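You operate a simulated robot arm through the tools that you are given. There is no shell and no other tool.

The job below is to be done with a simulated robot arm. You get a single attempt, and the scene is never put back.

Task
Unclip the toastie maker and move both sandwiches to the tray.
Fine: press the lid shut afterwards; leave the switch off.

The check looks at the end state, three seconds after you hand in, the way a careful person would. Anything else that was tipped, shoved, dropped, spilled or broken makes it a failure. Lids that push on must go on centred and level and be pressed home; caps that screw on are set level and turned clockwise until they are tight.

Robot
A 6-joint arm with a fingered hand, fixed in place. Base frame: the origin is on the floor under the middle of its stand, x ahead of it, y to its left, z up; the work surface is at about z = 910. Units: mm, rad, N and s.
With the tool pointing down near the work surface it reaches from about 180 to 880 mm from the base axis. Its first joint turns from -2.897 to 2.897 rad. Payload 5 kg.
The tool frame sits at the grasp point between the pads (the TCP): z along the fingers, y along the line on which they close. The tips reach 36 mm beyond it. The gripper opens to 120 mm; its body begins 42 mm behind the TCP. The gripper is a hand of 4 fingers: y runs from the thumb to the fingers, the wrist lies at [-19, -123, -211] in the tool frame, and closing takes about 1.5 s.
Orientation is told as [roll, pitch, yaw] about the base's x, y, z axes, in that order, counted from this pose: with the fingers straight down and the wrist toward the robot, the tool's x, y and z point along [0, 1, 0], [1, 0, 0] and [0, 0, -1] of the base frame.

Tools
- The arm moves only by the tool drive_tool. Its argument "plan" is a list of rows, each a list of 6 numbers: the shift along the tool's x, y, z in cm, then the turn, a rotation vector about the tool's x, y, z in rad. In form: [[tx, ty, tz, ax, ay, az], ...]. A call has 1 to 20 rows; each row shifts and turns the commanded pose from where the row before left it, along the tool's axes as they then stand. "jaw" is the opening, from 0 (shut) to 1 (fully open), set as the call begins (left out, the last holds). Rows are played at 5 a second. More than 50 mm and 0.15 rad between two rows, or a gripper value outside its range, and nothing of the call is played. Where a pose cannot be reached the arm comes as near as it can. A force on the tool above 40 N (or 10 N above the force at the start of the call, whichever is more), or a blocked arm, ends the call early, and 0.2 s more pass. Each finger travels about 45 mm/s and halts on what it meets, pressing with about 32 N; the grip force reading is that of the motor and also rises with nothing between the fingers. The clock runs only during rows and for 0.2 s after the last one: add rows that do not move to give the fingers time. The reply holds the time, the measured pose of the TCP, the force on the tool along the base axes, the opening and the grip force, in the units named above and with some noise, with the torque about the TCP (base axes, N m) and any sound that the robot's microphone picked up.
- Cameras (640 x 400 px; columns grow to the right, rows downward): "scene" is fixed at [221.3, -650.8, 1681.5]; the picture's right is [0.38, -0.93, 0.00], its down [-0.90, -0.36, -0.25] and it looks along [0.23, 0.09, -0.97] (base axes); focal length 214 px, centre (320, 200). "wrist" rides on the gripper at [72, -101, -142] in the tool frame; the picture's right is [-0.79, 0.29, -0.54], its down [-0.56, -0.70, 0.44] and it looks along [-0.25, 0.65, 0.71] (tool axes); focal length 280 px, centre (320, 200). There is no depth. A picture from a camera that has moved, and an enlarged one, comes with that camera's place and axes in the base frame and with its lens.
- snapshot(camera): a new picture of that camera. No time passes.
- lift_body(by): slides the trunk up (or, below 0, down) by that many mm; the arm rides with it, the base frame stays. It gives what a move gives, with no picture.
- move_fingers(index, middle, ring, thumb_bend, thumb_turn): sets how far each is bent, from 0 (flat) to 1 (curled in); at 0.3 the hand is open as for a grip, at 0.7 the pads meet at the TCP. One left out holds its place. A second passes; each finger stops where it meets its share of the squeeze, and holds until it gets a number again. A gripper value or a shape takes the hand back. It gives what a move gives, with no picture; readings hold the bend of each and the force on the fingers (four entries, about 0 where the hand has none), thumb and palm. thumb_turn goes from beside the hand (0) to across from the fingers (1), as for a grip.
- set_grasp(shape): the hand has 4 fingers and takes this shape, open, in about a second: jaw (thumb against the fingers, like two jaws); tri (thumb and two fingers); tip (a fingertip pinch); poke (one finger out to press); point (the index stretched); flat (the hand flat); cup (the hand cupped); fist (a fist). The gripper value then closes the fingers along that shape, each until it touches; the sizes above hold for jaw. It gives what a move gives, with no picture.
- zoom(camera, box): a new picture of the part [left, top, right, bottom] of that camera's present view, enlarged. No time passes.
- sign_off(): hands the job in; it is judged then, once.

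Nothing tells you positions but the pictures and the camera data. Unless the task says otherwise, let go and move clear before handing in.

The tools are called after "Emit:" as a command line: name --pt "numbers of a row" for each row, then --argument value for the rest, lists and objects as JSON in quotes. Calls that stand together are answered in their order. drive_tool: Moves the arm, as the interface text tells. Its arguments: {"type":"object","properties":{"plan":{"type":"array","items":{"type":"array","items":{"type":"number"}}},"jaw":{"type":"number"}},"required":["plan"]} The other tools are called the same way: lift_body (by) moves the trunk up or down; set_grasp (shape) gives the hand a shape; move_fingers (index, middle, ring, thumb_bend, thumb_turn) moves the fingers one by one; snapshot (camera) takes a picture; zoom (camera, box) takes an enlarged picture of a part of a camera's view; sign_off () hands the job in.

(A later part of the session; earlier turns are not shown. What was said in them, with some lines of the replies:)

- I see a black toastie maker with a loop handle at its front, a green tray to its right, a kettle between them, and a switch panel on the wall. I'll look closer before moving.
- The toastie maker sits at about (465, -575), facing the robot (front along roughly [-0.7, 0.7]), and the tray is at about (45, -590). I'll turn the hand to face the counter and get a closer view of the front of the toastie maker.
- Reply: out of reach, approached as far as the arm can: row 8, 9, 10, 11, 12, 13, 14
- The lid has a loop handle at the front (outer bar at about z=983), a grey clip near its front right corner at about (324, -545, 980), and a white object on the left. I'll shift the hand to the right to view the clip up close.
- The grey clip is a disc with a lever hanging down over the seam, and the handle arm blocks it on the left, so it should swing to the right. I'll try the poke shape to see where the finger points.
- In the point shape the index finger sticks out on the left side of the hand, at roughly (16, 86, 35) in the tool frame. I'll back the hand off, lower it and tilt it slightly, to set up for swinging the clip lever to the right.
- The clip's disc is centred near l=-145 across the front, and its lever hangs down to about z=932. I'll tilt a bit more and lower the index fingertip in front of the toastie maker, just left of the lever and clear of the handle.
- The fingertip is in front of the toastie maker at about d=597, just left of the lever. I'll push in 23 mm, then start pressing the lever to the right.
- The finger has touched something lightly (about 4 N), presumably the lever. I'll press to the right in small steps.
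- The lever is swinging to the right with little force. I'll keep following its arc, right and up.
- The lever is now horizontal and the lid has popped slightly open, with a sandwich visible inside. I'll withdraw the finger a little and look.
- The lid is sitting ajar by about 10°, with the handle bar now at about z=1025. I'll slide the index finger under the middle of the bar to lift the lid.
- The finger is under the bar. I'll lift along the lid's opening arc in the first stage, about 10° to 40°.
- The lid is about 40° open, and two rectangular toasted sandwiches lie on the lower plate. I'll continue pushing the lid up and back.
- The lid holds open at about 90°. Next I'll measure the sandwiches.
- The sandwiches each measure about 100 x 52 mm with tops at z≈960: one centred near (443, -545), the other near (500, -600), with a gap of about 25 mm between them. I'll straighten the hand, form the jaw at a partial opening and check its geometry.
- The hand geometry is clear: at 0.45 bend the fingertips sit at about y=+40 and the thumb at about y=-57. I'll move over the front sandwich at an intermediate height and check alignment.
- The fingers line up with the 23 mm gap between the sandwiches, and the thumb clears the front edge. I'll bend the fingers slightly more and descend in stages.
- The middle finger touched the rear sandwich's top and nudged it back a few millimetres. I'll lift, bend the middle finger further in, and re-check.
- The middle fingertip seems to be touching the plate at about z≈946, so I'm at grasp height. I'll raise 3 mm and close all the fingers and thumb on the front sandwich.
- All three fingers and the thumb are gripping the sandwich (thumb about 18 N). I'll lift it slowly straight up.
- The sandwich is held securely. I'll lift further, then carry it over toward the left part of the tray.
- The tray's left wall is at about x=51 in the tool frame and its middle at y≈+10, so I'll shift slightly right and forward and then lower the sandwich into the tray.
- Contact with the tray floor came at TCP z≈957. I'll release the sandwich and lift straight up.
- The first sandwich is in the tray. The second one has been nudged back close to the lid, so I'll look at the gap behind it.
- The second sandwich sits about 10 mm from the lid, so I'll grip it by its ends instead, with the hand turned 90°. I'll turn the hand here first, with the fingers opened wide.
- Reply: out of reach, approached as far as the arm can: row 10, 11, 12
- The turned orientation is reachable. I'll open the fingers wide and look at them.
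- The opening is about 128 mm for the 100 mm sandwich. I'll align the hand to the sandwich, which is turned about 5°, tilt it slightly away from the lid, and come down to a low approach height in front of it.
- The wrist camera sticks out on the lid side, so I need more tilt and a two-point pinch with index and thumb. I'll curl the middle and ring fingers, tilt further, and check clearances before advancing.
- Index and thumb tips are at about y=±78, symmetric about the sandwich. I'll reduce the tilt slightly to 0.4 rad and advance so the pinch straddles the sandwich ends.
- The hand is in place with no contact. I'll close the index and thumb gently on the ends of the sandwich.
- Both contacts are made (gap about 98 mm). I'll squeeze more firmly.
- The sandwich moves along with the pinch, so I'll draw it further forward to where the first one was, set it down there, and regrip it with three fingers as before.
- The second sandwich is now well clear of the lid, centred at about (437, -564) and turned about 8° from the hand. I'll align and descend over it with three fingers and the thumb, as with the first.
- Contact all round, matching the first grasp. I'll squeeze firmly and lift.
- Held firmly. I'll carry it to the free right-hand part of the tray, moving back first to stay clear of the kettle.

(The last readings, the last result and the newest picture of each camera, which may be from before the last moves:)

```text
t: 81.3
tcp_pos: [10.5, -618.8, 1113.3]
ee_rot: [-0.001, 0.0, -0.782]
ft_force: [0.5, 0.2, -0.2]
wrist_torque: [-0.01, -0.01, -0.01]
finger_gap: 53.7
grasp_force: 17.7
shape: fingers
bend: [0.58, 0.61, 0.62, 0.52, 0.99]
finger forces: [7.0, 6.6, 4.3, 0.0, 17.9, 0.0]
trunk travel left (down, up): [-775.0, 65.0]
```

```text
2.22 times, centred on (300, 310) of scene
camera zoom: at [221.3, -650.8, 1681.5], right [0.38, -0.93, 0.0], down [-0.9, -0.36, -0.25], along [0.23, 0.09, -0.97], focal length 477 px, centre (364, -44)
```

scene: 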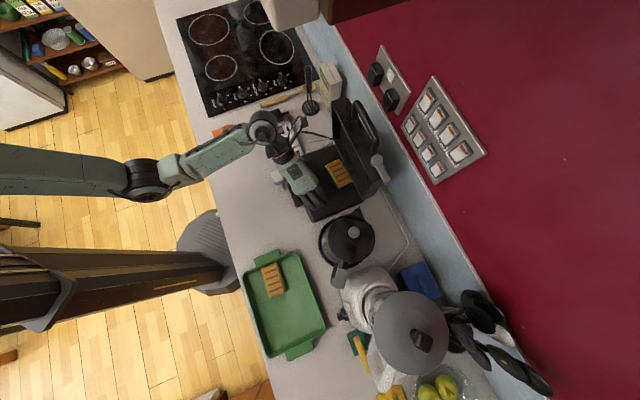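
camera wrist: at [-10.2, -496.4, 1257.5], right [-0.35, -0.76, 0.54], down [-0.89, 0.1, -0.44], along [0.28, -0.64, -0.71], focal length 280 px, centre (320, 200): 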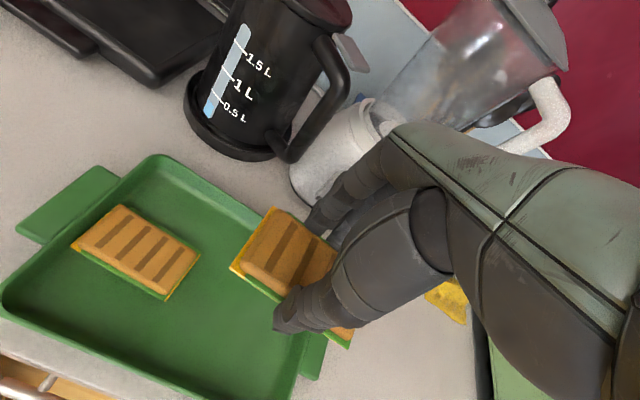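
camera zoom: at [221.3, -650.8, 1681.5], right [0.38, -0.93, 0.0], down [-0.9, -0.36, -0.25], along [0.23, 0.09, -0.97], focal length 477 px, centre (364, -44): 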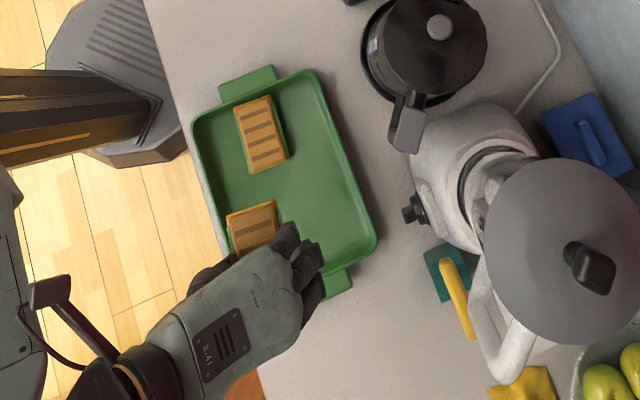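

Emit:
drive_tool --pt "0.5 0.2 2.5 0 0 0" --pt "0 0 3.5 0 0 0" --pt "0 0 3.5 0 0 0" --pt "0 0 3.0 0 0 0" --pt "0 0 1.5 0 0 0" --pt "0 0 0.8 0 0 0" --pt "0 0 0 0 0 0"

Emit:
snapshot --camera "wrist"

```text
t: 82.9
tcp_pos: [13.1, -616.4, 965.0]
ee_rot: [0.002, 0.0, -0.785]
ft_force: [0.4, 0.8, -1.5]
wrist_torque: [0.0, -0.01, -0.03]
finger_gap: 53.9
grasp_force: 17.4
shape: fingers
bend: [0.58, 0.61, 0.62, 0.52, 0.99]
finger forces: [7.1, 6.5, 4.3, 0.0, 17.7, 0.1]
trunk travel left (down, up): [-775.0, 65.0]
```

```text
taken
camera wrist: at [-6.8, -493.5, 1108.0], right [-0.35, -0.76, 0.54], down [-0.89, 0.1, -0.44], along [0.28, -0.64, -0.71], focal length 280 px, centre (320, 200)
```

wrist: 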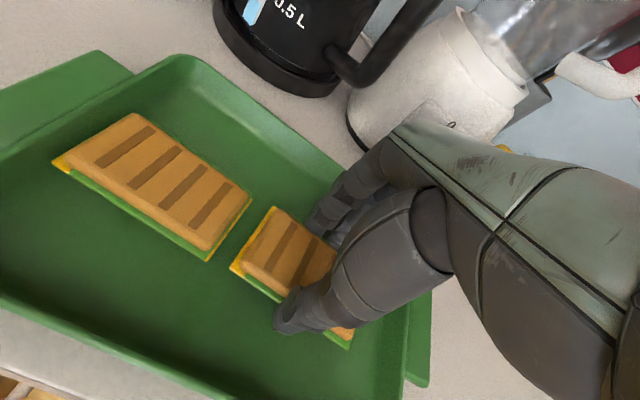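

Emit:
drive_tool --pt "0 0 0.25 0 0 0" --pt "0 0 0.25 0 0 0" --pt "0 0 0 0 0 0"

Emit:
drive_tool --pt "0 0 0.15 0 0 0" --pt "0 0 0.15 0 0 0" --pt "0 0 0 0 0 0"

```text
t: 83.7
tcp_pos: [12.1, -617.4, 959.5]
ee_rot: [-0.001, 0.0, -0.782]
ft_force: [-0.1, 0.3, -0.9]
wrist_torque: [-0.01, 0.02, -0.01]
finger_gap: 53.5
grasp_force: 18.2
shape: fingers
bend: [0.58, 0.61, 0.62, 0.52, 0.99]
finger forces: [7.0, 6.4, 4.3, 0.1, 17.8, 0.1]
trunk travel left (down, up): [-775.0, 65.0]
```

```text
t: 84.5
tcp_pos: [12.8, -616.9, 957.0]
ee_rot: [-0.002, 0.0, -0.787]
ft_force: [0.5, 0.6, 3.0]
wrist_torque: [-0.05, -0.03, 0.01]
finger_gap: 53.7
grasp_force: 20.0
shape: fingers
bend: [0.58, 0.61, 0.62, 0.52, 0.99]
finger forces: [6.8, 10.6, 4.2, 0.1, 18.4, 0.1]
trunk travel left (down, up): [-775.0, 65.0]
```

The sandwich has touched down in the tray. I'll release it, rise straight up and check.

Emit:
move_fingers --index 0.48 --middle 0.5 --ring 0.48 --thumb_bend 0.43 --thumb_turn 1.0

Emit:
drive_tool --pt "0 0 -1.0 0 0 0" --pt "0 0 -3.0 0 0 0" --pt "0 0 -4.0 0 0 0" --pt "0 0 -4.0 0 0 0" --pt "0 0 -4.0 0 0 0" --pt "0 -2.0 -3.0 0 0 0" --pt "3.0 0 0 0 0 0" --pt "3.0 0 0 0 0 0" --pt "0 0 0 0 0 0"

Emit:
snapshot --camera "wrist"

Emit:
snapshot --camera "scene"

```text
t: 85.5
tcp_pos: [12.3, -616.6, 957.4]
ee_rot: [0.0, -0.001, -0.787]
ft_force: [-1.1, 0.5, 3.3]
wrist_torque: [-0.09, -0.02, 0.01]
finger_gap: 77.3
grasp_force: 1.4
shape: fingers
bend: [0.48, 0.51, 0.48, 0.43, 0.99]
finger forces: [0.0, 3.1, 0.0, 0.0, 0.0, 0.0]
trunk travel left (down, up): [-775.0, 65.0]
```

```text
t: 87.5
tcp_pos: [39.4, -561.0, 1148.8]
ee_rot: [0.001, 0.002, -0.786]
ft_force: [-0.2, -1.2, 0.6]
wrist_torque: [0.01, 0.02, -0.01]
finger_gap: 77.4
grasp_force: 0.1
shape: fingers
bend: [0.48, 0.5, 0.48, 0.43, 0.99]
finger forces: [0.1, 0.0, 0.1, 0.0, 0.0, 0.1]
trunk travel left (down, up): [-775.0, 65.0]
```

```text
taken
camera wrist: at [19.0, -438.1, 1292.0], right [-0.35, -0.76, 0.54], down [-0.89, 0.1, -0.44], along [0.28, -0.64, -0.71], focal length 280 px, centre (320, 200)
```

wrist: 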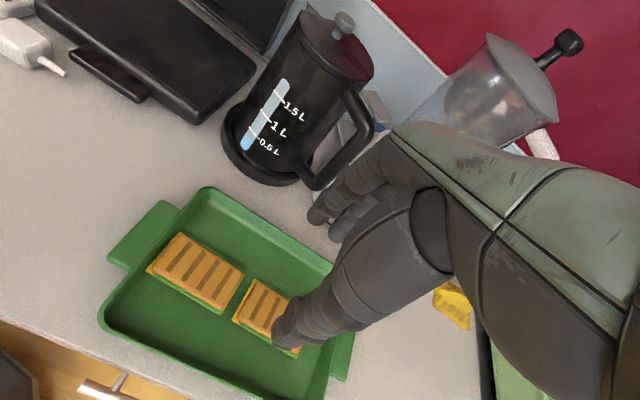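

```text
taken
```

scene: 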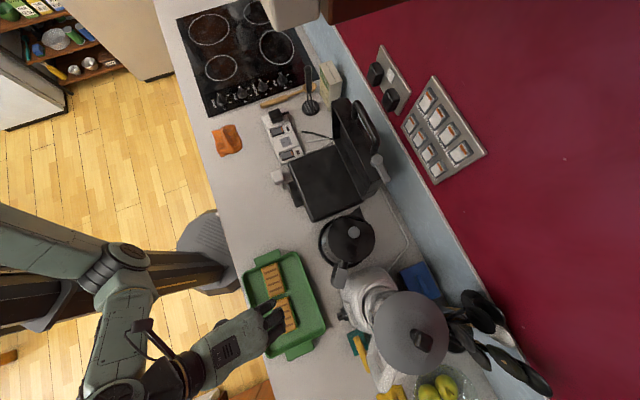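

Both sandwiches are in the tray. Now I'll close the lid, starting with a look at the handle's position.

Emit:
zoom --camera "scene" --box '[310, 80, 400, 220]'

Emit:
zoom --camera "scene" --box '[230, 240, 340, 370]'

Emit:
set_grasp --shape "point"

```text
2.86 times, centred on (355, 150) of scene
camera zoom: at [221.3, -650.8, 1681.5], right [0.38, -0.93, 0.0], down [-0.9, -0.36, -0.25], along [0.23, 0.09, -0.97], focal length 613 px, centre (220, 343)
```

zoom: 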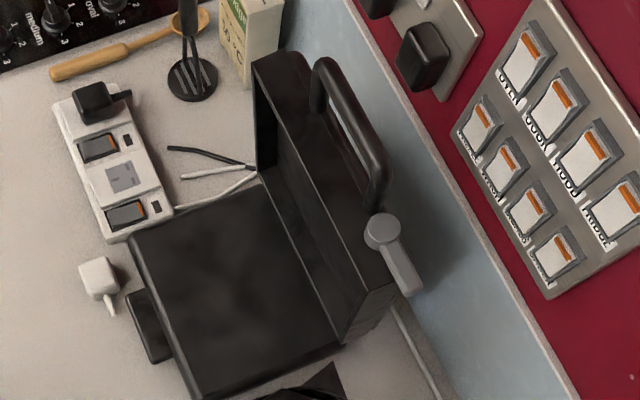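

```text
3.08 times, centred on (285, 305) of scene
camera zoom: at [221.3, -650.8, 1681.5], right [0.38, -0.93, 0.0], down [-0.9, -0.36, -0.25], along [0.23, 0.09, -0.97], focal length 660 px, centre (428, -123)
```

zoom: 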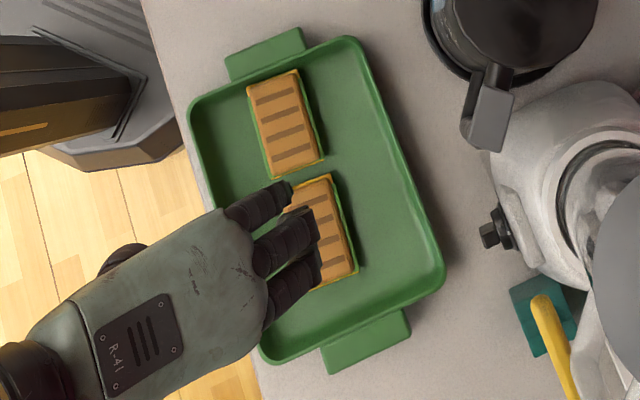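

```text
t: 88.4
tcp_pos: [40.0, -559.7, 1149.5]
ee_rot: [-0.001, 0.0, -0.784]
ft_force: [-0.7, 0.8, 0.3]
wrist_torque: [-0.02, 0.01, 0.01]
finger_gap: 115.1
grasp_force: 0.0
shape: point
bend: [0.19, 1.0, 1.0, 0.99, 0.87]
finger forces: [0.0, 0.0, 0.0, 0.0, 0.0, 0.1]
trunk travel left (down, up): [-775.0, 65.0]
```

I'll close the lid by hooking the index finger over and behind the handle bar (at about d=841, z=1219) and pulling it back down. First I'll rise and move over in front of the handle.

Emit:
drive_tool --pt "0 0 -3.75 0 0 0" --pt "0 0 -3.75 0 0 0" --pt "0 0 -3.75 0 0 0" --pt "0 0 -3.75 0 0 0" --pt "3.375 2.5 0 0 0 0" --pt "3.375 2.5 0 0 0 0" --pt "3.375 2.5 0 0 0 0" --pt "3.375 2.5 0 0 0 0" --pt "3.375 2.5 0 0 0 0" --pt "3.375 2.5 0 0 0 0" --pt "3.375 2.5 0 0 0 0" --pt "3.375 2.5 0 0 0 0" --pt "0 0 0 0 0 0"

Emit:
snapshot --camera "wrist"

Emit:
zoom --camera "scene" --box '[260, 80, 420, 220]'

```text
t: 91.2
tcp_pos: [379.7, -555.9, 1252.8]
ee_rot: [0.0, 0.0, -0.786]
ft_force: [-1.1, -0.7, 1.3]
wrist_torque: [0.0, -0.02, -0.01]
finger_gap: 0.1
grasp_force: 0.1
shape: point
bend: [0.19, 1.0, 1.0, 0.99, 0.87]
finger forces: [0.0, 0.0, 0.0, 0.0, 0.0, 0.0]
out of reach, approached as far as the arm can: row 2, 3, 4
trunk travel left (down, up): [-775.0, 65.0]
```

```text
taken
camera wrist: at [359.8, -433.1, 1396.4], right [-0.35, -0.76, 0.54], down [-0.89, 0.1, -0.44], along [0.28, -0.64, -0.71], focal length 280 px, centre (320, 200)
```

wrist: 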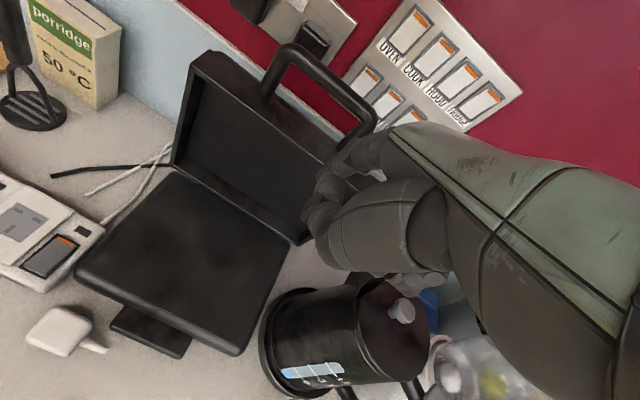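

```text
2.86 times, centred on (340, 150) of scene
camera zoom: at [221.3, -650.8, 1681.5], right [0.38, -0.93, 0.0], down [-0.9, -0.36, -0.25], along [0.23, 0.09, -0.97], focal length 613 px, centre (263, 343)
```

zoom: 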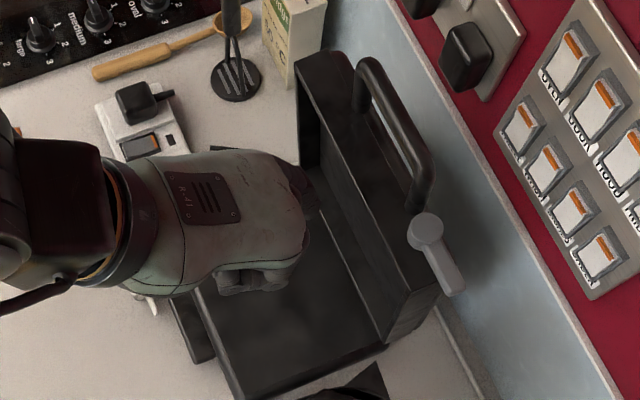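

The two views put the bar at about d=830, z=1252, with the lid at roughly 90°. I'll rise above the bar height and move the fingertip over and behind the bar.

Emit:
drive_tool --pt "1.6 0 -3.4 0 0 0" --pt "1.6 0 -3.4 0 0 0" --pt "0 0 0 0 0 0"

Emit:
snapshot --camera "wrist"

```text
t: 92.0
tcp_pos: [406.5, -542.4, 1313.7]
ee_rot: [0.0, -0.002, -0.786]
ft_force: [-0.7, 0.6, -0.3]
wrist_torque: [0.0, 0.0, 0.03]
finger_gap: 0.0
grasp_force: 0.2
shape: point
bend: [0.19, 1.0, 1.0, 0.99, 0.87]
finger forces: [0.0, 0.0, 0.0, 0.1, 0.1, 0.0]
out of reach, approached as far as the arm can: row 2
trunk travel left (down, up): [-775.0, 65.0]
```

```text
taken
camera wrist: at [386.9, -418.8, 1457.0], right [-0.35, -0.76, 0.54], down [-0.89, 0.1, -0.44], along [0.29, -0.64, -0.71], focal length 280 px, centre (320, 200)
```

wrist: 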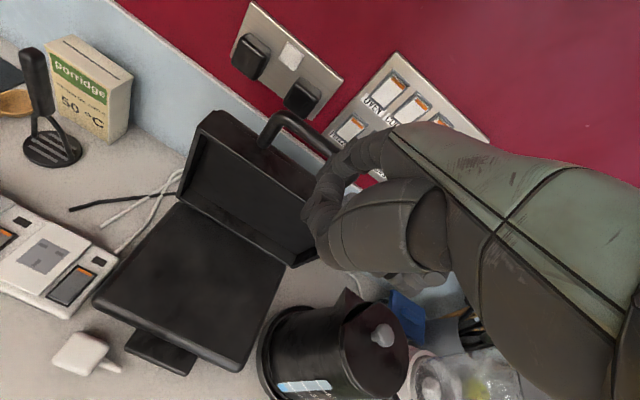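

Emit:
drive_tool --pt "0 2.0 -1.5 0 0 0" --pt "0 2.0 -1.0 0 0 0" --pt "0 0 0 0 0 0"

Emit:
zoom --camera "scene" --box '[290, 80, 390, 180]'

Emit:
zoom --camera "wrist" --box '[240, 80, 400, 220]'

```text
t: 92.8
tcp_pos: [434.7, -568.9, 1338.8]
ee_rot: [0.0, 0.001, -0.784]
ft_force: [-0.8, 0.5, 0.1]
wrist_torque: [-0.01, -0.01, -0.02]
finger_gap: 0.0
grasp_force: 0.1
shape: point
bend: [0.19, 1.0, 1.0, 0.99, 0.87]
finger forces: [0.1, 0.1, 0.0, 0.0, 0.1, 0.0]
trunk travel left (down, up): [-775.0, 65.0]
```

```text
4.00 times, centred on (340, 130) of scene
camera zoom: at [221.3, -650.8, 1681.5], right [0.38, -0.93, 0.0], down [-0.9, -0.36, -0.25], along [0.23, 0.09, -0.97], focal length 858 px, centre (240, 480)
```

zoom: 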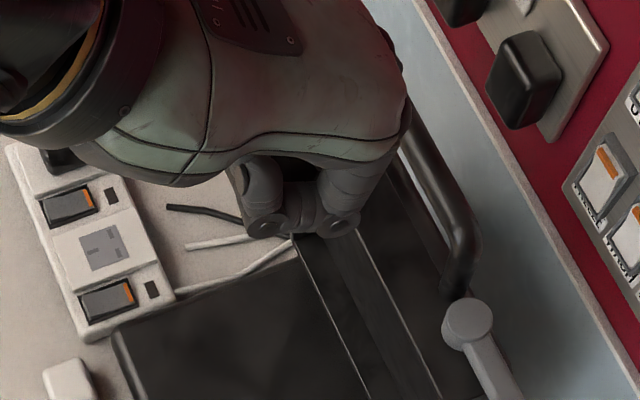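

```text
2.86 times, centred on (320, 150) of wrist
camera zoom: at [414.6, -445.8, 1483.7], right [-0.35, -0.76, 0.54], down [-0.89, 0.1, -0.44], along [0.28, -0.64, -0.71], focal length 801 px, centre (320, 343)
```

zoom: 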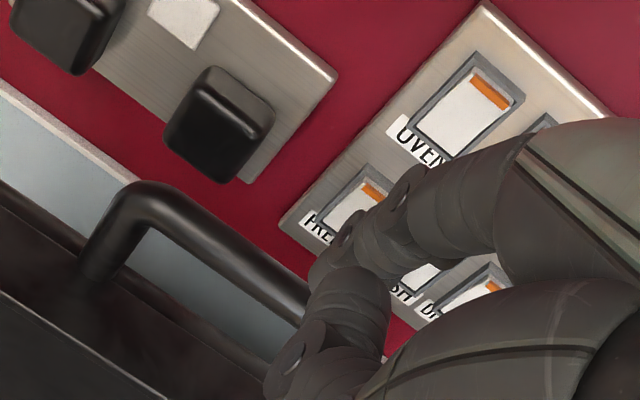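

Emit:
drive_tool --pt "0 3.5 0 0 0 0" --pt "0 3.5 0 0 0 0" --pt "0 0 2.0 0 0 0" --pt "0 0 2.0 0 0 0" --pt "0 0 0 0 0 0"

Emit:
zoom --camera "wrist" --box '[240, 80, 400, 220]'

Emit:
zoom --camera "scene" --box '[310, 60, 410, 180]'

```text
t: 94.0
tcp_pos: [485.7, -618.7, 1297.1]
ee_rot: [0.0, 0.0, -0.783]
ft_force: [0.2, -0.1, 0.3]
wrist_torque: [-0.01, 0.02, -0.01]
finger_gap: 0.1
grasp_force: 0.0
shape: point
bend: [0.19, 1.0, 1.0, 0.99, 0.87]
finger forces: [0.0, 0.1, 0.1, 0.0, 0.0, 0.0]
trunk travel left (down, up): [-775.0, 65.0]
```

```text
2.86 times, centred on (320, 150) of wrist
camera zoom: at [465.6, -495.2, 1441.6], right [-0.35, -0.76, 0.54], down [-0.89, 0.1, -0.44], along [0.28, -0.64, -0.71], focal length 801 px, centre (320, 343)
```

zoom: 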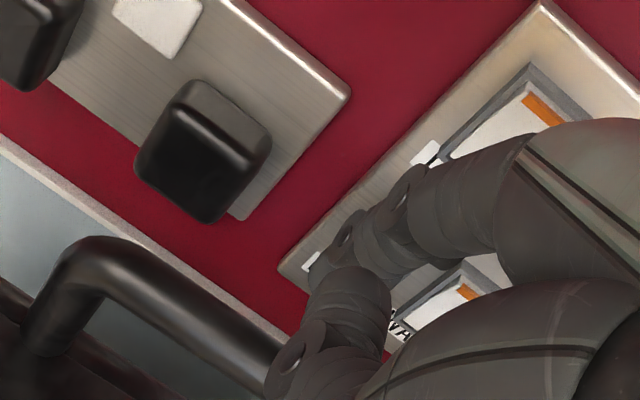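

```text
3.33 times, centred on (360, 120) of scene
camera zoom: at [221.3, -650.8, 1681.5], right [0.38, -0.93, 0.0], down [-0.9, -0.36, -0.25], along [0.23, 0.09, -0.97], focal length 715 px, centre (187, 467)
```

zoom: 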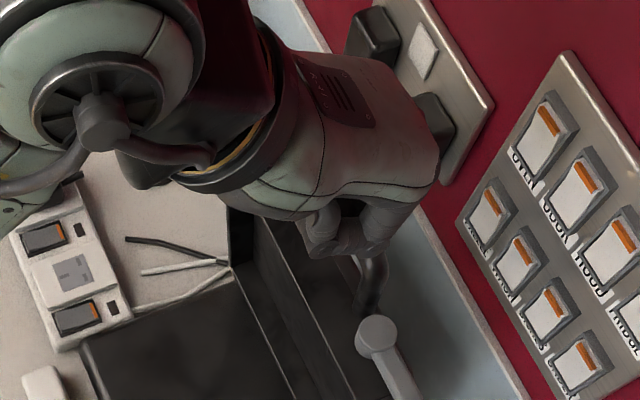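

Emit:
drive_tool --pt "0 0 1.0 0 0 0" --pt "0 0 1.0 0 0 0" --pt "0 0 0 0 0 0"

Emit:
zoom --camera "wrist" --box '[240, 80, 400, 220]'

```text
t: 94.8
tcp_pos: [484.3, -618.0, 1279.5]
ee_rot: [0.0, -0.002, -0.784]
ft_force: [-0.5, 0.1, -0.6]
wrist_torque: [-0.01, -0.02, 0.01]
finger_gap: 0.3
grasp_force: 0.1
shape: point
bend: [0.19, 1.0, 1.0, 0.99, 0.87]
finger forces: [0.0, 0.1, 0.1, 0.0, 0.0, 0.0]
trunk travel left (down, up): [-775.0, 65.0]
```

```text
2.86 times, centred on (320, 150) of wrist
camera zoom: at [465.0, -494.9, 1422.8], right [-0.35, -0.76, 0.54], down [-0.89, 0.1, -0.44], along [0.28, -0.64, -0.71], focal length 801 px, centre (320, 343)
```

zoom: 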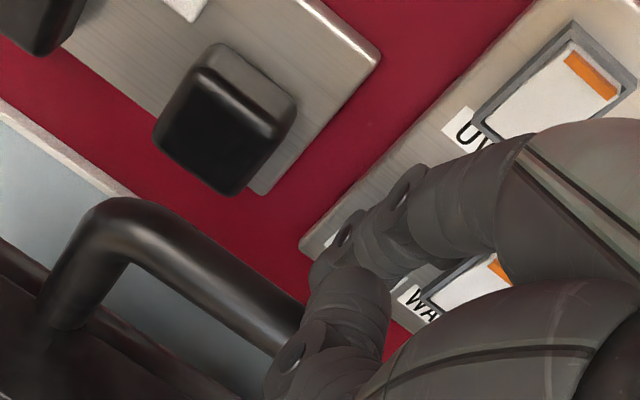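

Emit:
drive_tool --pt "0 -1.5 0.2 0 0 0" --pt "0 -1.5 0.2 0 0 0" --pt "0 -2.24 0.36 0 0 0" --pt "0 -2.22 0.58 0 0 0" --pt "0 -2.16 0.72 0 0 0" --pt "0 0 0 0 0 0"

Emit:
snapshot --camera "wrist"

Emit:
zoom --camera "scene" --box '[270, 80, 410, 220]'

```text
t: 96.2
tcp_pos: [417.5, -551.0, 1259.3]
ee_rot: [0.0, 0.002, -0.785]
ft_force: [0.7, -0.7, -0.2]
wrist_torque: [0.04, -0.05, 0.0]
finger_gap: 0.0
grasp_force: 0.1
shape: point
bend: [0.19, 1.0, 1.0, 0.99, 0.87]
finger forces: [0.0, 0.1, 0.0, 0.0, 0.1, 0.0]
trunk travel left (down, up): [-775.0, 65.0]
```

```text
taken
camera wrist: at [397.4, -427.2, 1403.3], right [-0.35, -0.76, 0.54], down [-0.89, 0.1, -0.44], along [0.28, -0.64, -0.71], focal length 280 px, centre (320, 200)
```

wrist: 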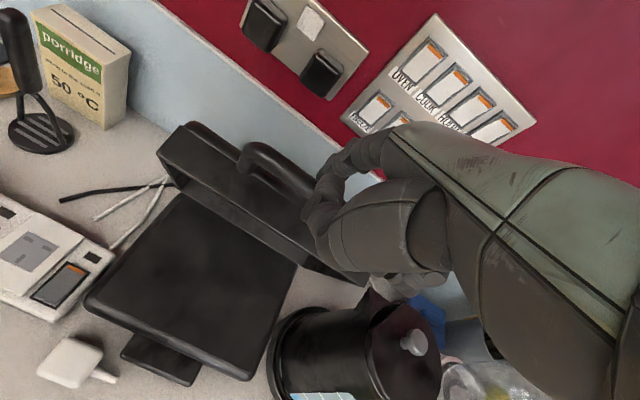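

```text
2.86 times, centred on (340, 150) of scene
camera zoom: at [221.3, -650.8, 1681.5], right [0.38, -0.93, 0.0], down [-0.9, -0.36, -0.25], along [0.23, 0.09, -0.97], focal length 613 px, centre (263, 343)
```

zoom: 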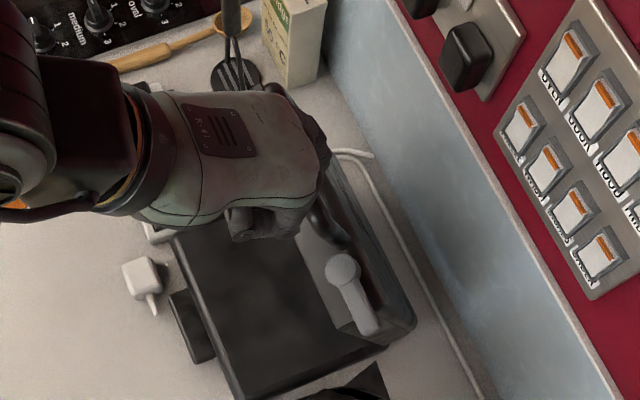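

The lid is following the finger down (about 70° now). I'll continue along the closing arc.

Emit:
drive_tool --pt "0 -2.08 0.93 0 0 0" --pt "0 -2.0 1.11 0 0 0" --pt "0 -1.9 1.28 0 0 0" --pt "0 -1.8 1.46 0 0 0" --pt "0 -1.6 1.6 0 0 0" --pt "0 0 0 0 0 0"

Emit:
snapshot --camera "wrist"

```text
t: 97.6
tcp_pos: [349.0, -484.0, 1195.3]
ee_rot: [0.001, 0.0, -0.787]
ft_force: [0.6, 0.6, -0.5]
wrist_torque: [-0.02, 0.01, 0.0]
finger_gap: 0.1
grasp_force: 0.1
shape: point
bend: [0.19, 1.0, 1.0, 0.99, 0.87]
finger forces: [0.1, 0.0, 0.0, 0.0, 0.1, 0.1]
trunk travel left (down, up): [-775.0, 65.0]
```

```text
taken
camera wrist: at [329.0, -361.3, 1338.5], right [-0.35, -0.76, 0.54], down [-0.89, 0.1, -0.44], along [0.28, -0.64, -0.71], focal length 280 px, centre (320, 200)
```

wrist: 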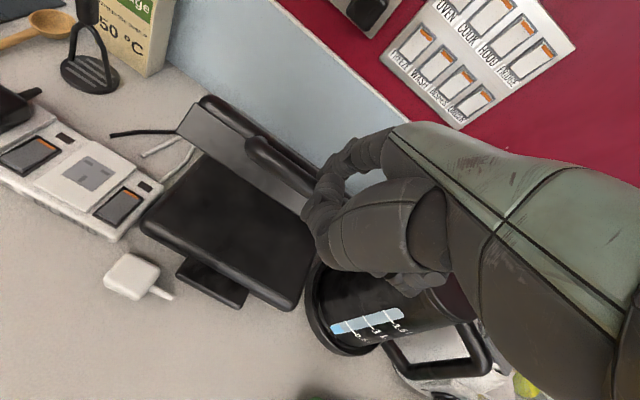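

Emit:
drive_tool --pt "0 -1.5 1.7 0 0 0" --pt "0 -1.36 1.84 0 0 0" --pt "0 -1.18 1.96 0 0 0" --pt "0 -1.0 2.1 0 0 0" --pt "0 -0.82 2.1 0 0 0" --pt "0 0 0 0 0 0"

Emit:
snapshot --camera "wrist"

Emit:
zoom --camera "scene" --box '[250, 100, 390, 240]'

```text
t: 99.0
tcp_pos: [307.8, -442.4, 1097.6]
ee_rot: [0.0, 0.0, -0.785]
ft_force: [-0.7, 0.1, -0.4]
wrist_torque: [-0.01, 0.0, 0.01]
finger_gap: 0.0
grasp_force: 0.0
shape: point
bend: [0.19, 1.0, 1.0, 0.99, 0.87]
finger forces: [0.0, 0.0, 0.0, 0.0, 0.0, 0.1]
trunk travel left (down, up): [-775.0, 65.0]
```

```text
taken
camera wrist: at [288.8, -319.6, 1241.4], right [-0.35, -0.76, 0.54], down [-0.89, 0.1, -0.44], along [0.28, -0.64, -0.71], focal length 280 px, centre (320, 200)
```

wrist: 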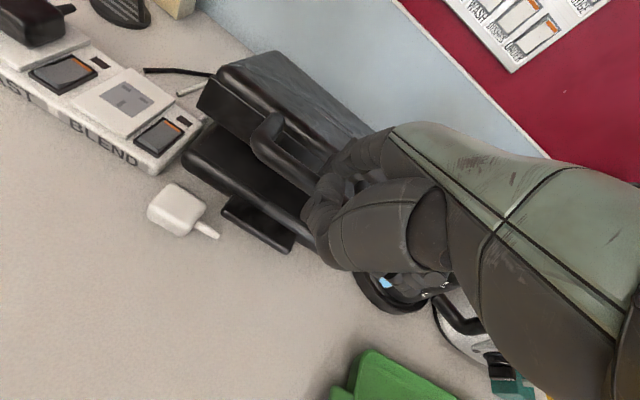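

```text
2.86 times, centred on (320, 170) of scene
camera zoom: at [221.3, -650.8, 1681.5], right [0.38, -0.93, 0.0], down [-0.9, -0.36, -0.25], along [0.23, 0.09, -0.97], focal length 613 px, centre (320, 286)
```

zoom: 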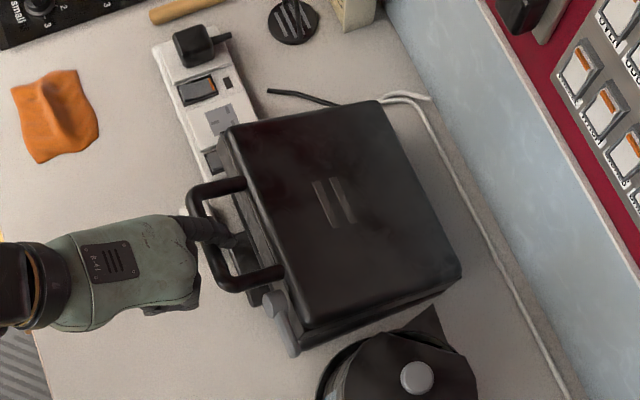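

The lid is down to about 20°. I'll lift the finger out of the handle, form a fist, and position over the front of the lid to press it shut.

Emit:
drive_tool --pt "0 0 -2.0 0 0 0" --pt "0 0 -2.0 0 0 0" --pt "0 1.0 -2.0 0 0 0" --pt "0 2.5 -2.0 0 0 0" --pt "0 2.5 0 0 0 0" --pt "0 2.5 0 0 0 0" --pt "0 2.5 0 0 0 0" --pt "0 0 0 0 0 0"

Emit:
set_grasp --shape "fist"

Emit:
snapshot --camera "wrist"

Emit:
zoom --camera "scene" --box '[250, 100, 390, 240]'

```text
t: 100.8
tcp_pos: [386.7, -521.0, 1178.8]
ee_rot: [0.0, 0.0, -0.785]
ft_force: [0.4, -0.5, 0.4]
wrist_torque: [-0.02, -0.03, -0.03]
finger_gap: 0.1
grasp_force: 0.0
shape: point
bend: [0.19, 1.0, 1.0, 0.99, 0.87]
finger forces: [0.1, 0.0, 0.0, 0.0, 0.0, 0.0]
trunk travel left (down, up): [-775.0, 65.0]
```

```text
t: 101.7
tcp_pos: [385.5, -521.0, 1179.3]
ee_rot: [0.0, 0.0, -0.786]
ft_force: [0.0, -0.1, -0.3]
wrist_torque: [0.02, -0.03, 0.0]
finger_gap: 0.0
grasp_force: 0.0
shape: fist
bend: [1.0, 1.0, 1.0, 0.85, 0.84]
finger forces: [0.0, 0.0, 0.0, 0.0, 0.0, 0.0]
trunk travel left (down, up): [-775.0, 65.0]
```

```text
taken
camera wrist: at [367.2, -398.2, 1322.7], right [-0.35, -0.76, 0.54], down [-0.89, 0.1, -0.44], along [0.28, -0.64, -0.71], focal length 280 px, centre (320, 200)
```

wrist: 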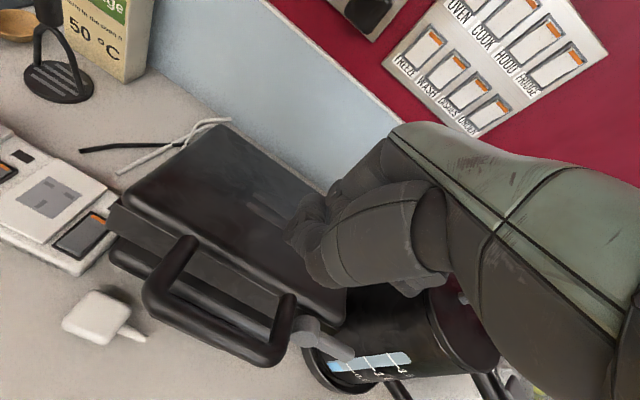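

```text
2.86 times, centred on (320, 170) of scene
camera zoom: at [221.3, -650.8, 1681.5], right [0.38, -0.93, 0.0], down [-0.9, -0.36, -0.25], along [0.23, 0.09, -0.97], focal length 613 px, centre (320, 286)
```

zoom: 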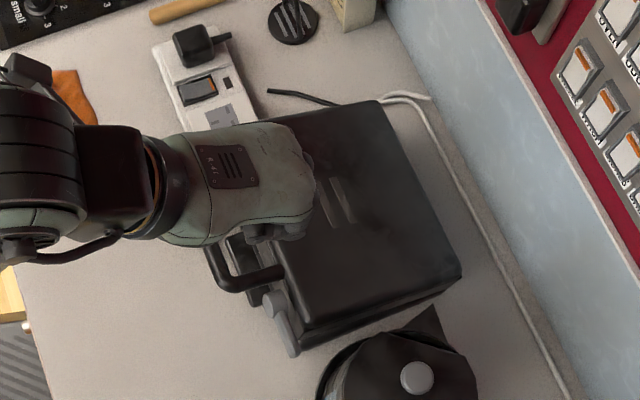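

Emit:
drive_tool --pt "0 2.0 2.0 0 0 0" --pt "0 0 3.0 0 0 0" --pt "0 0 3.0 0 0 0" --pt "0 0 2.0 0 0 0" --pt "0 0 1.5 0 0 0" --pt "0 0 1.5 0 0 0" --pt "0 0 0 0 0 0"

Emit:
snapshot --camera "wrist"

```text
t: 103.3
tcp_pos: [401.1, -533.9, 1047.7]
ee_rot: [0.0, 0.0, -0.785]
ft_force: [-1.0, 0.8, -0.6]
wrist_torque: [0.01, 0.06, 0.01]
finger_gap: 0.0
grasp_force: 0.0
shape: fist
bend: [1.0, 1.0, 1.0, 0.85, 0.84]
finger forces: [0.0, 0.1, 0.0, 0.0, 0.0, 0.1]
trunk travel left (down, up): [-775.0, 65.0]
```

```text
taken
camera wrist: at [382.2, -411.6, 1191.1], right [-0.35, -0.76, 0.54], down [-0.89, 0.1, -0.44], along [0.28, -0.64, -0.71], focal length 280 px, centre (320, 200)
```

wrist: 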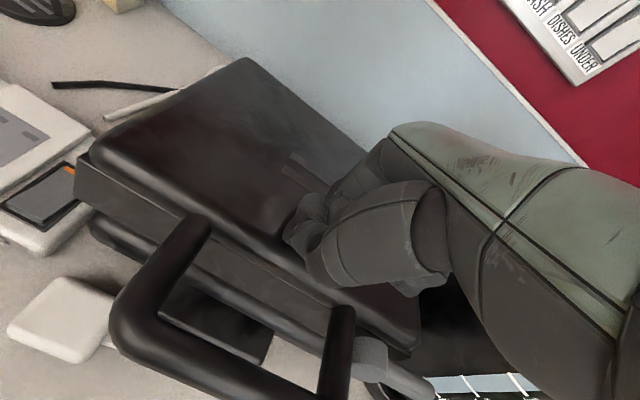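

Emit:
drive_tool --pt "0 0 1.0 0 0 0" --pt "0 0 1.0 0 0 0" --pt "0 0 1.0 0 0 0" --pt "0 0 0 0 0 0"

Emit:
snapshot --camera "wrist"

```text
t: 104.3
tcp_pos: [400.9, -534.3, 1016.7]
ee_rot: [-0.001, 0.001, -0.783]
ft_force: [-0.9, -0.5, -0.2]
wrist_torque: [0.04, -0.02, 0.01]
finger_gap: 0.0
grasp_force: 0.1
shape: fist
bend: [1.0, 1.0, 1.0, 0.85, 0.84]
finger forces: [0.0, 0.0, 0.0, 0.0, 0.0, 0.0]
trunk travel left (down, up): [-775.0, 65.0]
```

```text
taken
camera wrist: at [381.2, -411.8, 1160.4], right [-0.35, -0.76, 0.54], down [-0.89, 0.1, -0.44], along [0.28, -0.64, -0.72], focal length 280 px, centre (320, 200)
```

wrist: 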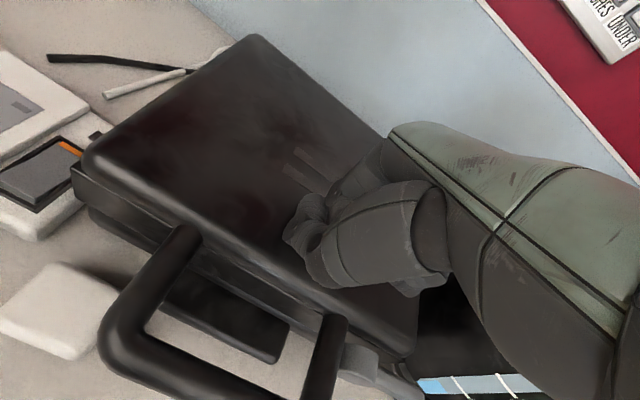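

Emit:
drive_tool --pt "0 0 0.6 0 0 0" --pt "0 0 0.6 0 0 0" --pt "0 0 0.6 0 0 0" --pt "0 0 0 0 0 0"

Emit:
snapshot --camera "wrist"

```text
t: 105.1
tcp_pos: [403.8, -537.9, 1011.9]
ee_rot: [-0.004, -0.023, -0.785]
ft_force: [-4.6, 5.3, 26.3]
wrist_torque: [0.35, -0.53, 0.19]
finger_gap: 0.0
grasp_force: 0.2
shape: fist
bend: [1.0, 1.0, 1.0, 0.89, 0.84]
finger forces: [0.1, 0.0, 0.0, 0.0, 32.7, 0.0]
trunk travel left (down, up): [-775.0, 65.0]
stopped in row 4: the force on the tool passed its limit at 41 N (the readings are from after the stop); the commanded pose is now the measured one
```

```text
taken
camera wrist: at [381.2, -412.8, 1152.9], right [-0.36, -0.75, 0.55], down [-0.89, 0.09, -0.46], along [0.29, -0.65, -0.7], focal length 280 px, centre (320, 200)
```

wrist: 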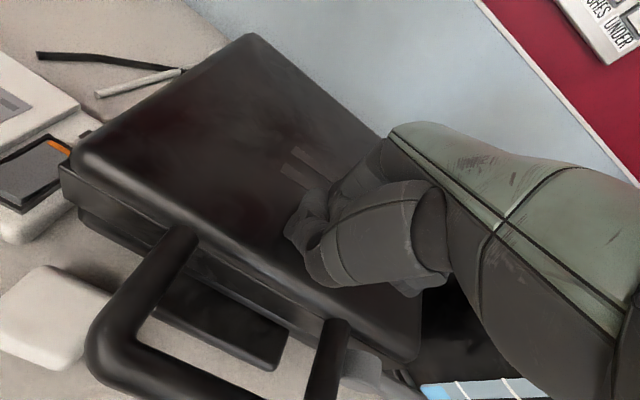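

The fist met firm resistance (over 40 N), so the lid should be home. I'll lift off and inspect it.

Emit:
drive_tool --pt "0 0 -1.0 0 0 0" --pt "0 0 -3.0 0 0 0" --pt "0 -2.0 -4.0 0 0 0" --pt "0 -3.0 -3.0 0 0 0" --pt "-2.0 -3.0 0 0 0 0" --pt "-3.0 -2.0 0 0 0 0" --pt "-3.0 0 0 0 0 0" --pt "-3.0 0 0 0 0 0" --pt "0 0 0 0 0 0"

Emit:
snapshot --camera "wrist"

Emit:
snapshot --camera "scene"

Emit:
zoom --camera "scene" --box '[250, 100, 390, 240]'

```text
t: 107.1
tcp_pos: [250.3, -545.0, 1117.1]
ee_rot: [-0.001, -0.012, -0.786]
ft_force: [0.7, 0.2, -0.6]
wrist_torque: [-0.04, 0.03, 0.0]
finger_gap: 0.0
grasp_force: 0.0
shape: fist
bend: [1.0, 1.0, 1.0, 0.85, 0.84]
finger forces: [0.0, 0.0, 0.1, 0.0, 0.0, 0.0]
trunk travel left (down, up): [-775.0, 65.0]
```

```text
taken
camera wrist: at [231.0, -419.4, 1259.2], right [-0.36, -0.76, 0.55], down [-0.89, 0.09, -0.45], along [0.29, -0.65, -0.71], focal length 280 px, centre (320, 200)
```

wrist: 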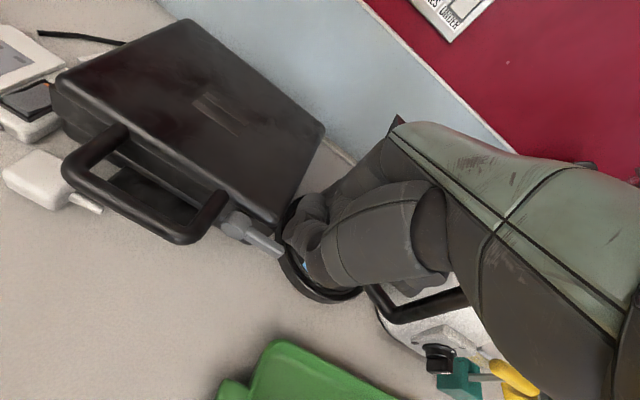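

```text
taken
```

scene: 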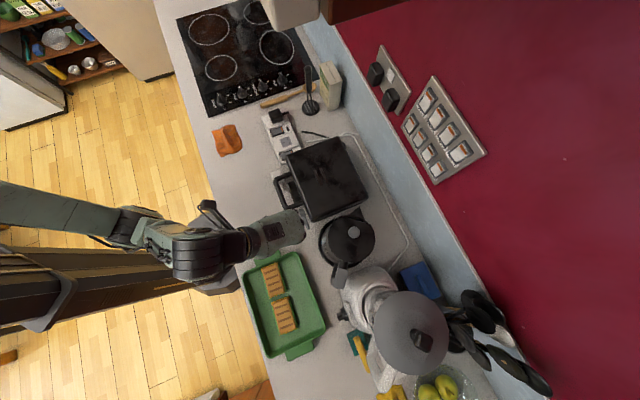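

```text
2.86 times, centred on (320, 170) of scene
camera zoom: at [221.3, -650.8, 1681.5], right [0.38, -0.93, 0.0], down [-0.9, -0.36, -0.25], along [0.23, 0.09, -0.97], focal length 613 px, centre (320, 286)
```

zoom: 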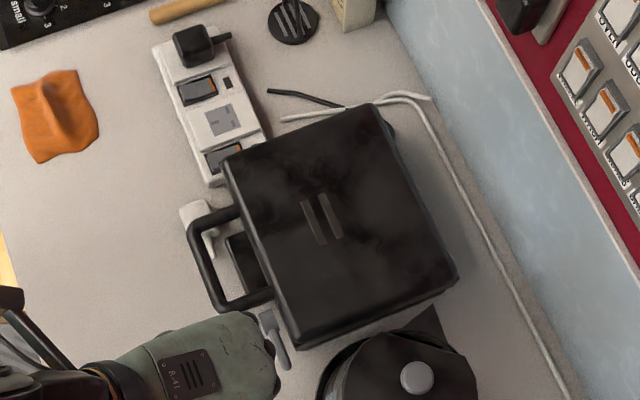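

Emit:
zoom --camera "wrist" --box '[40, 60, 340, 280]'

Emit:
zoom --camera "scene" --box '[230, 240, 340, 370]'

```text
1.82 times, centred on (190, 170) of wrist
camera zoom: at [231.0, -419.4, 1259.2], right [-0.36, -0.76, 0.55], down [-0.89, 0.09, -0.45], along [0.29, -0.65, -0.71], focal length 510 px, centre (556, 254)
```

zoom: 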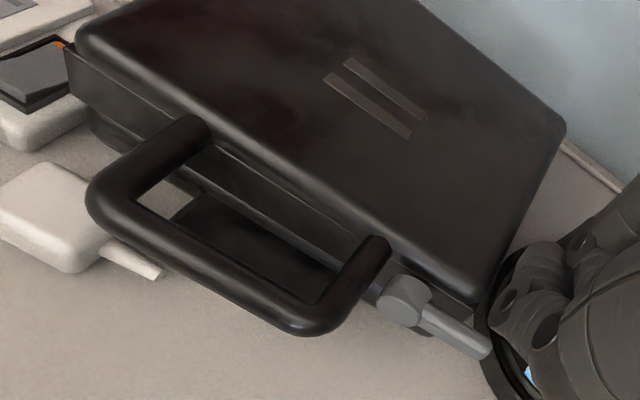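

```text
3.08 times, centred on (285, 305) of scene
camera zoom: at [221.3, -650.8, 1681.5], right [0.38, -0.93, 0.0], down [-0.9, -0.36, -0.25], along [0.23, 0.09, -0.97], focal length 660 px, centre (428, -123)
```

zoom: 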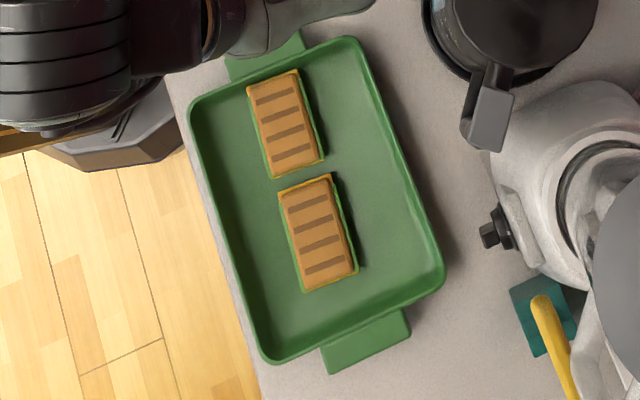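

The lid lines up exactly with how it looked closed at the start. The clip is undone, both sandwiches lie flat in the tray, and nothing else has moved. I'll move the hand clear and hand in.

Emit:
drive_tool --pt "0 -1.5 -2.5 0 0 0" --pt "0 -1.5 -2.5 0 0 0" --pt "0 0 0 0 0 0"

Emit:
snapshot --camera "scene"

```text
t: 107.9
tcp_pos: [230.0, -521.5, 1168.3]
ee_rot: [-0.001, -0.011, -0.787]
ft_force: [0.6, 0.8, 0.5]
wrist_torque: [0.0, -0.01, 0.01]
finger_gap: 0.2
grasp_force: 0.0
shape: fist
bend: [1.0, 1.0, 1.0, 0.85, 0.84]
finger forces: [0.0, 0.1, 0.0, 0.0, 0.1, 0.0]
trunk travel left (down, up): [-775.0, 65.0]
```

```text
taken
```

scene: 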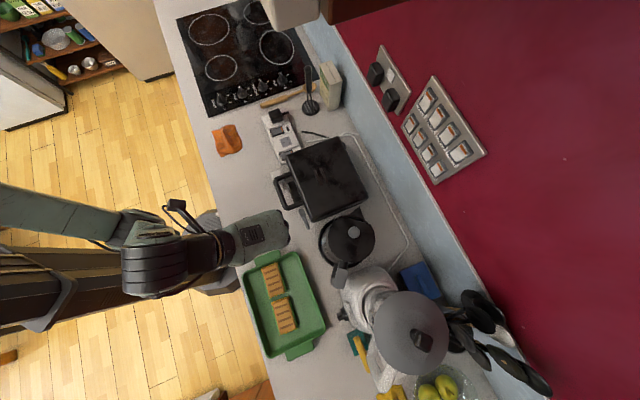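

The lid is shut, both sandwiches are in the tray, the switch is untouched, and the hand is clear of everything. I'm handing in now.

Emit:
sign_off

```text
The job is handed in.
```

The toastie maker is unclipped, and both sandwiches are lying flat, side by side, in the green tray. I then pressed the lid shut; it lines up with how it looked closed at the start. I left the clip undone and did not touch the switch.

While I was lifting the first sandwich, a finger nudged the second one back towards the lid, so I drew it forward on the plate before picking it up. Nothing else on the counter looks moved in the final picture. The job has been handed in, but I have not had a result back.
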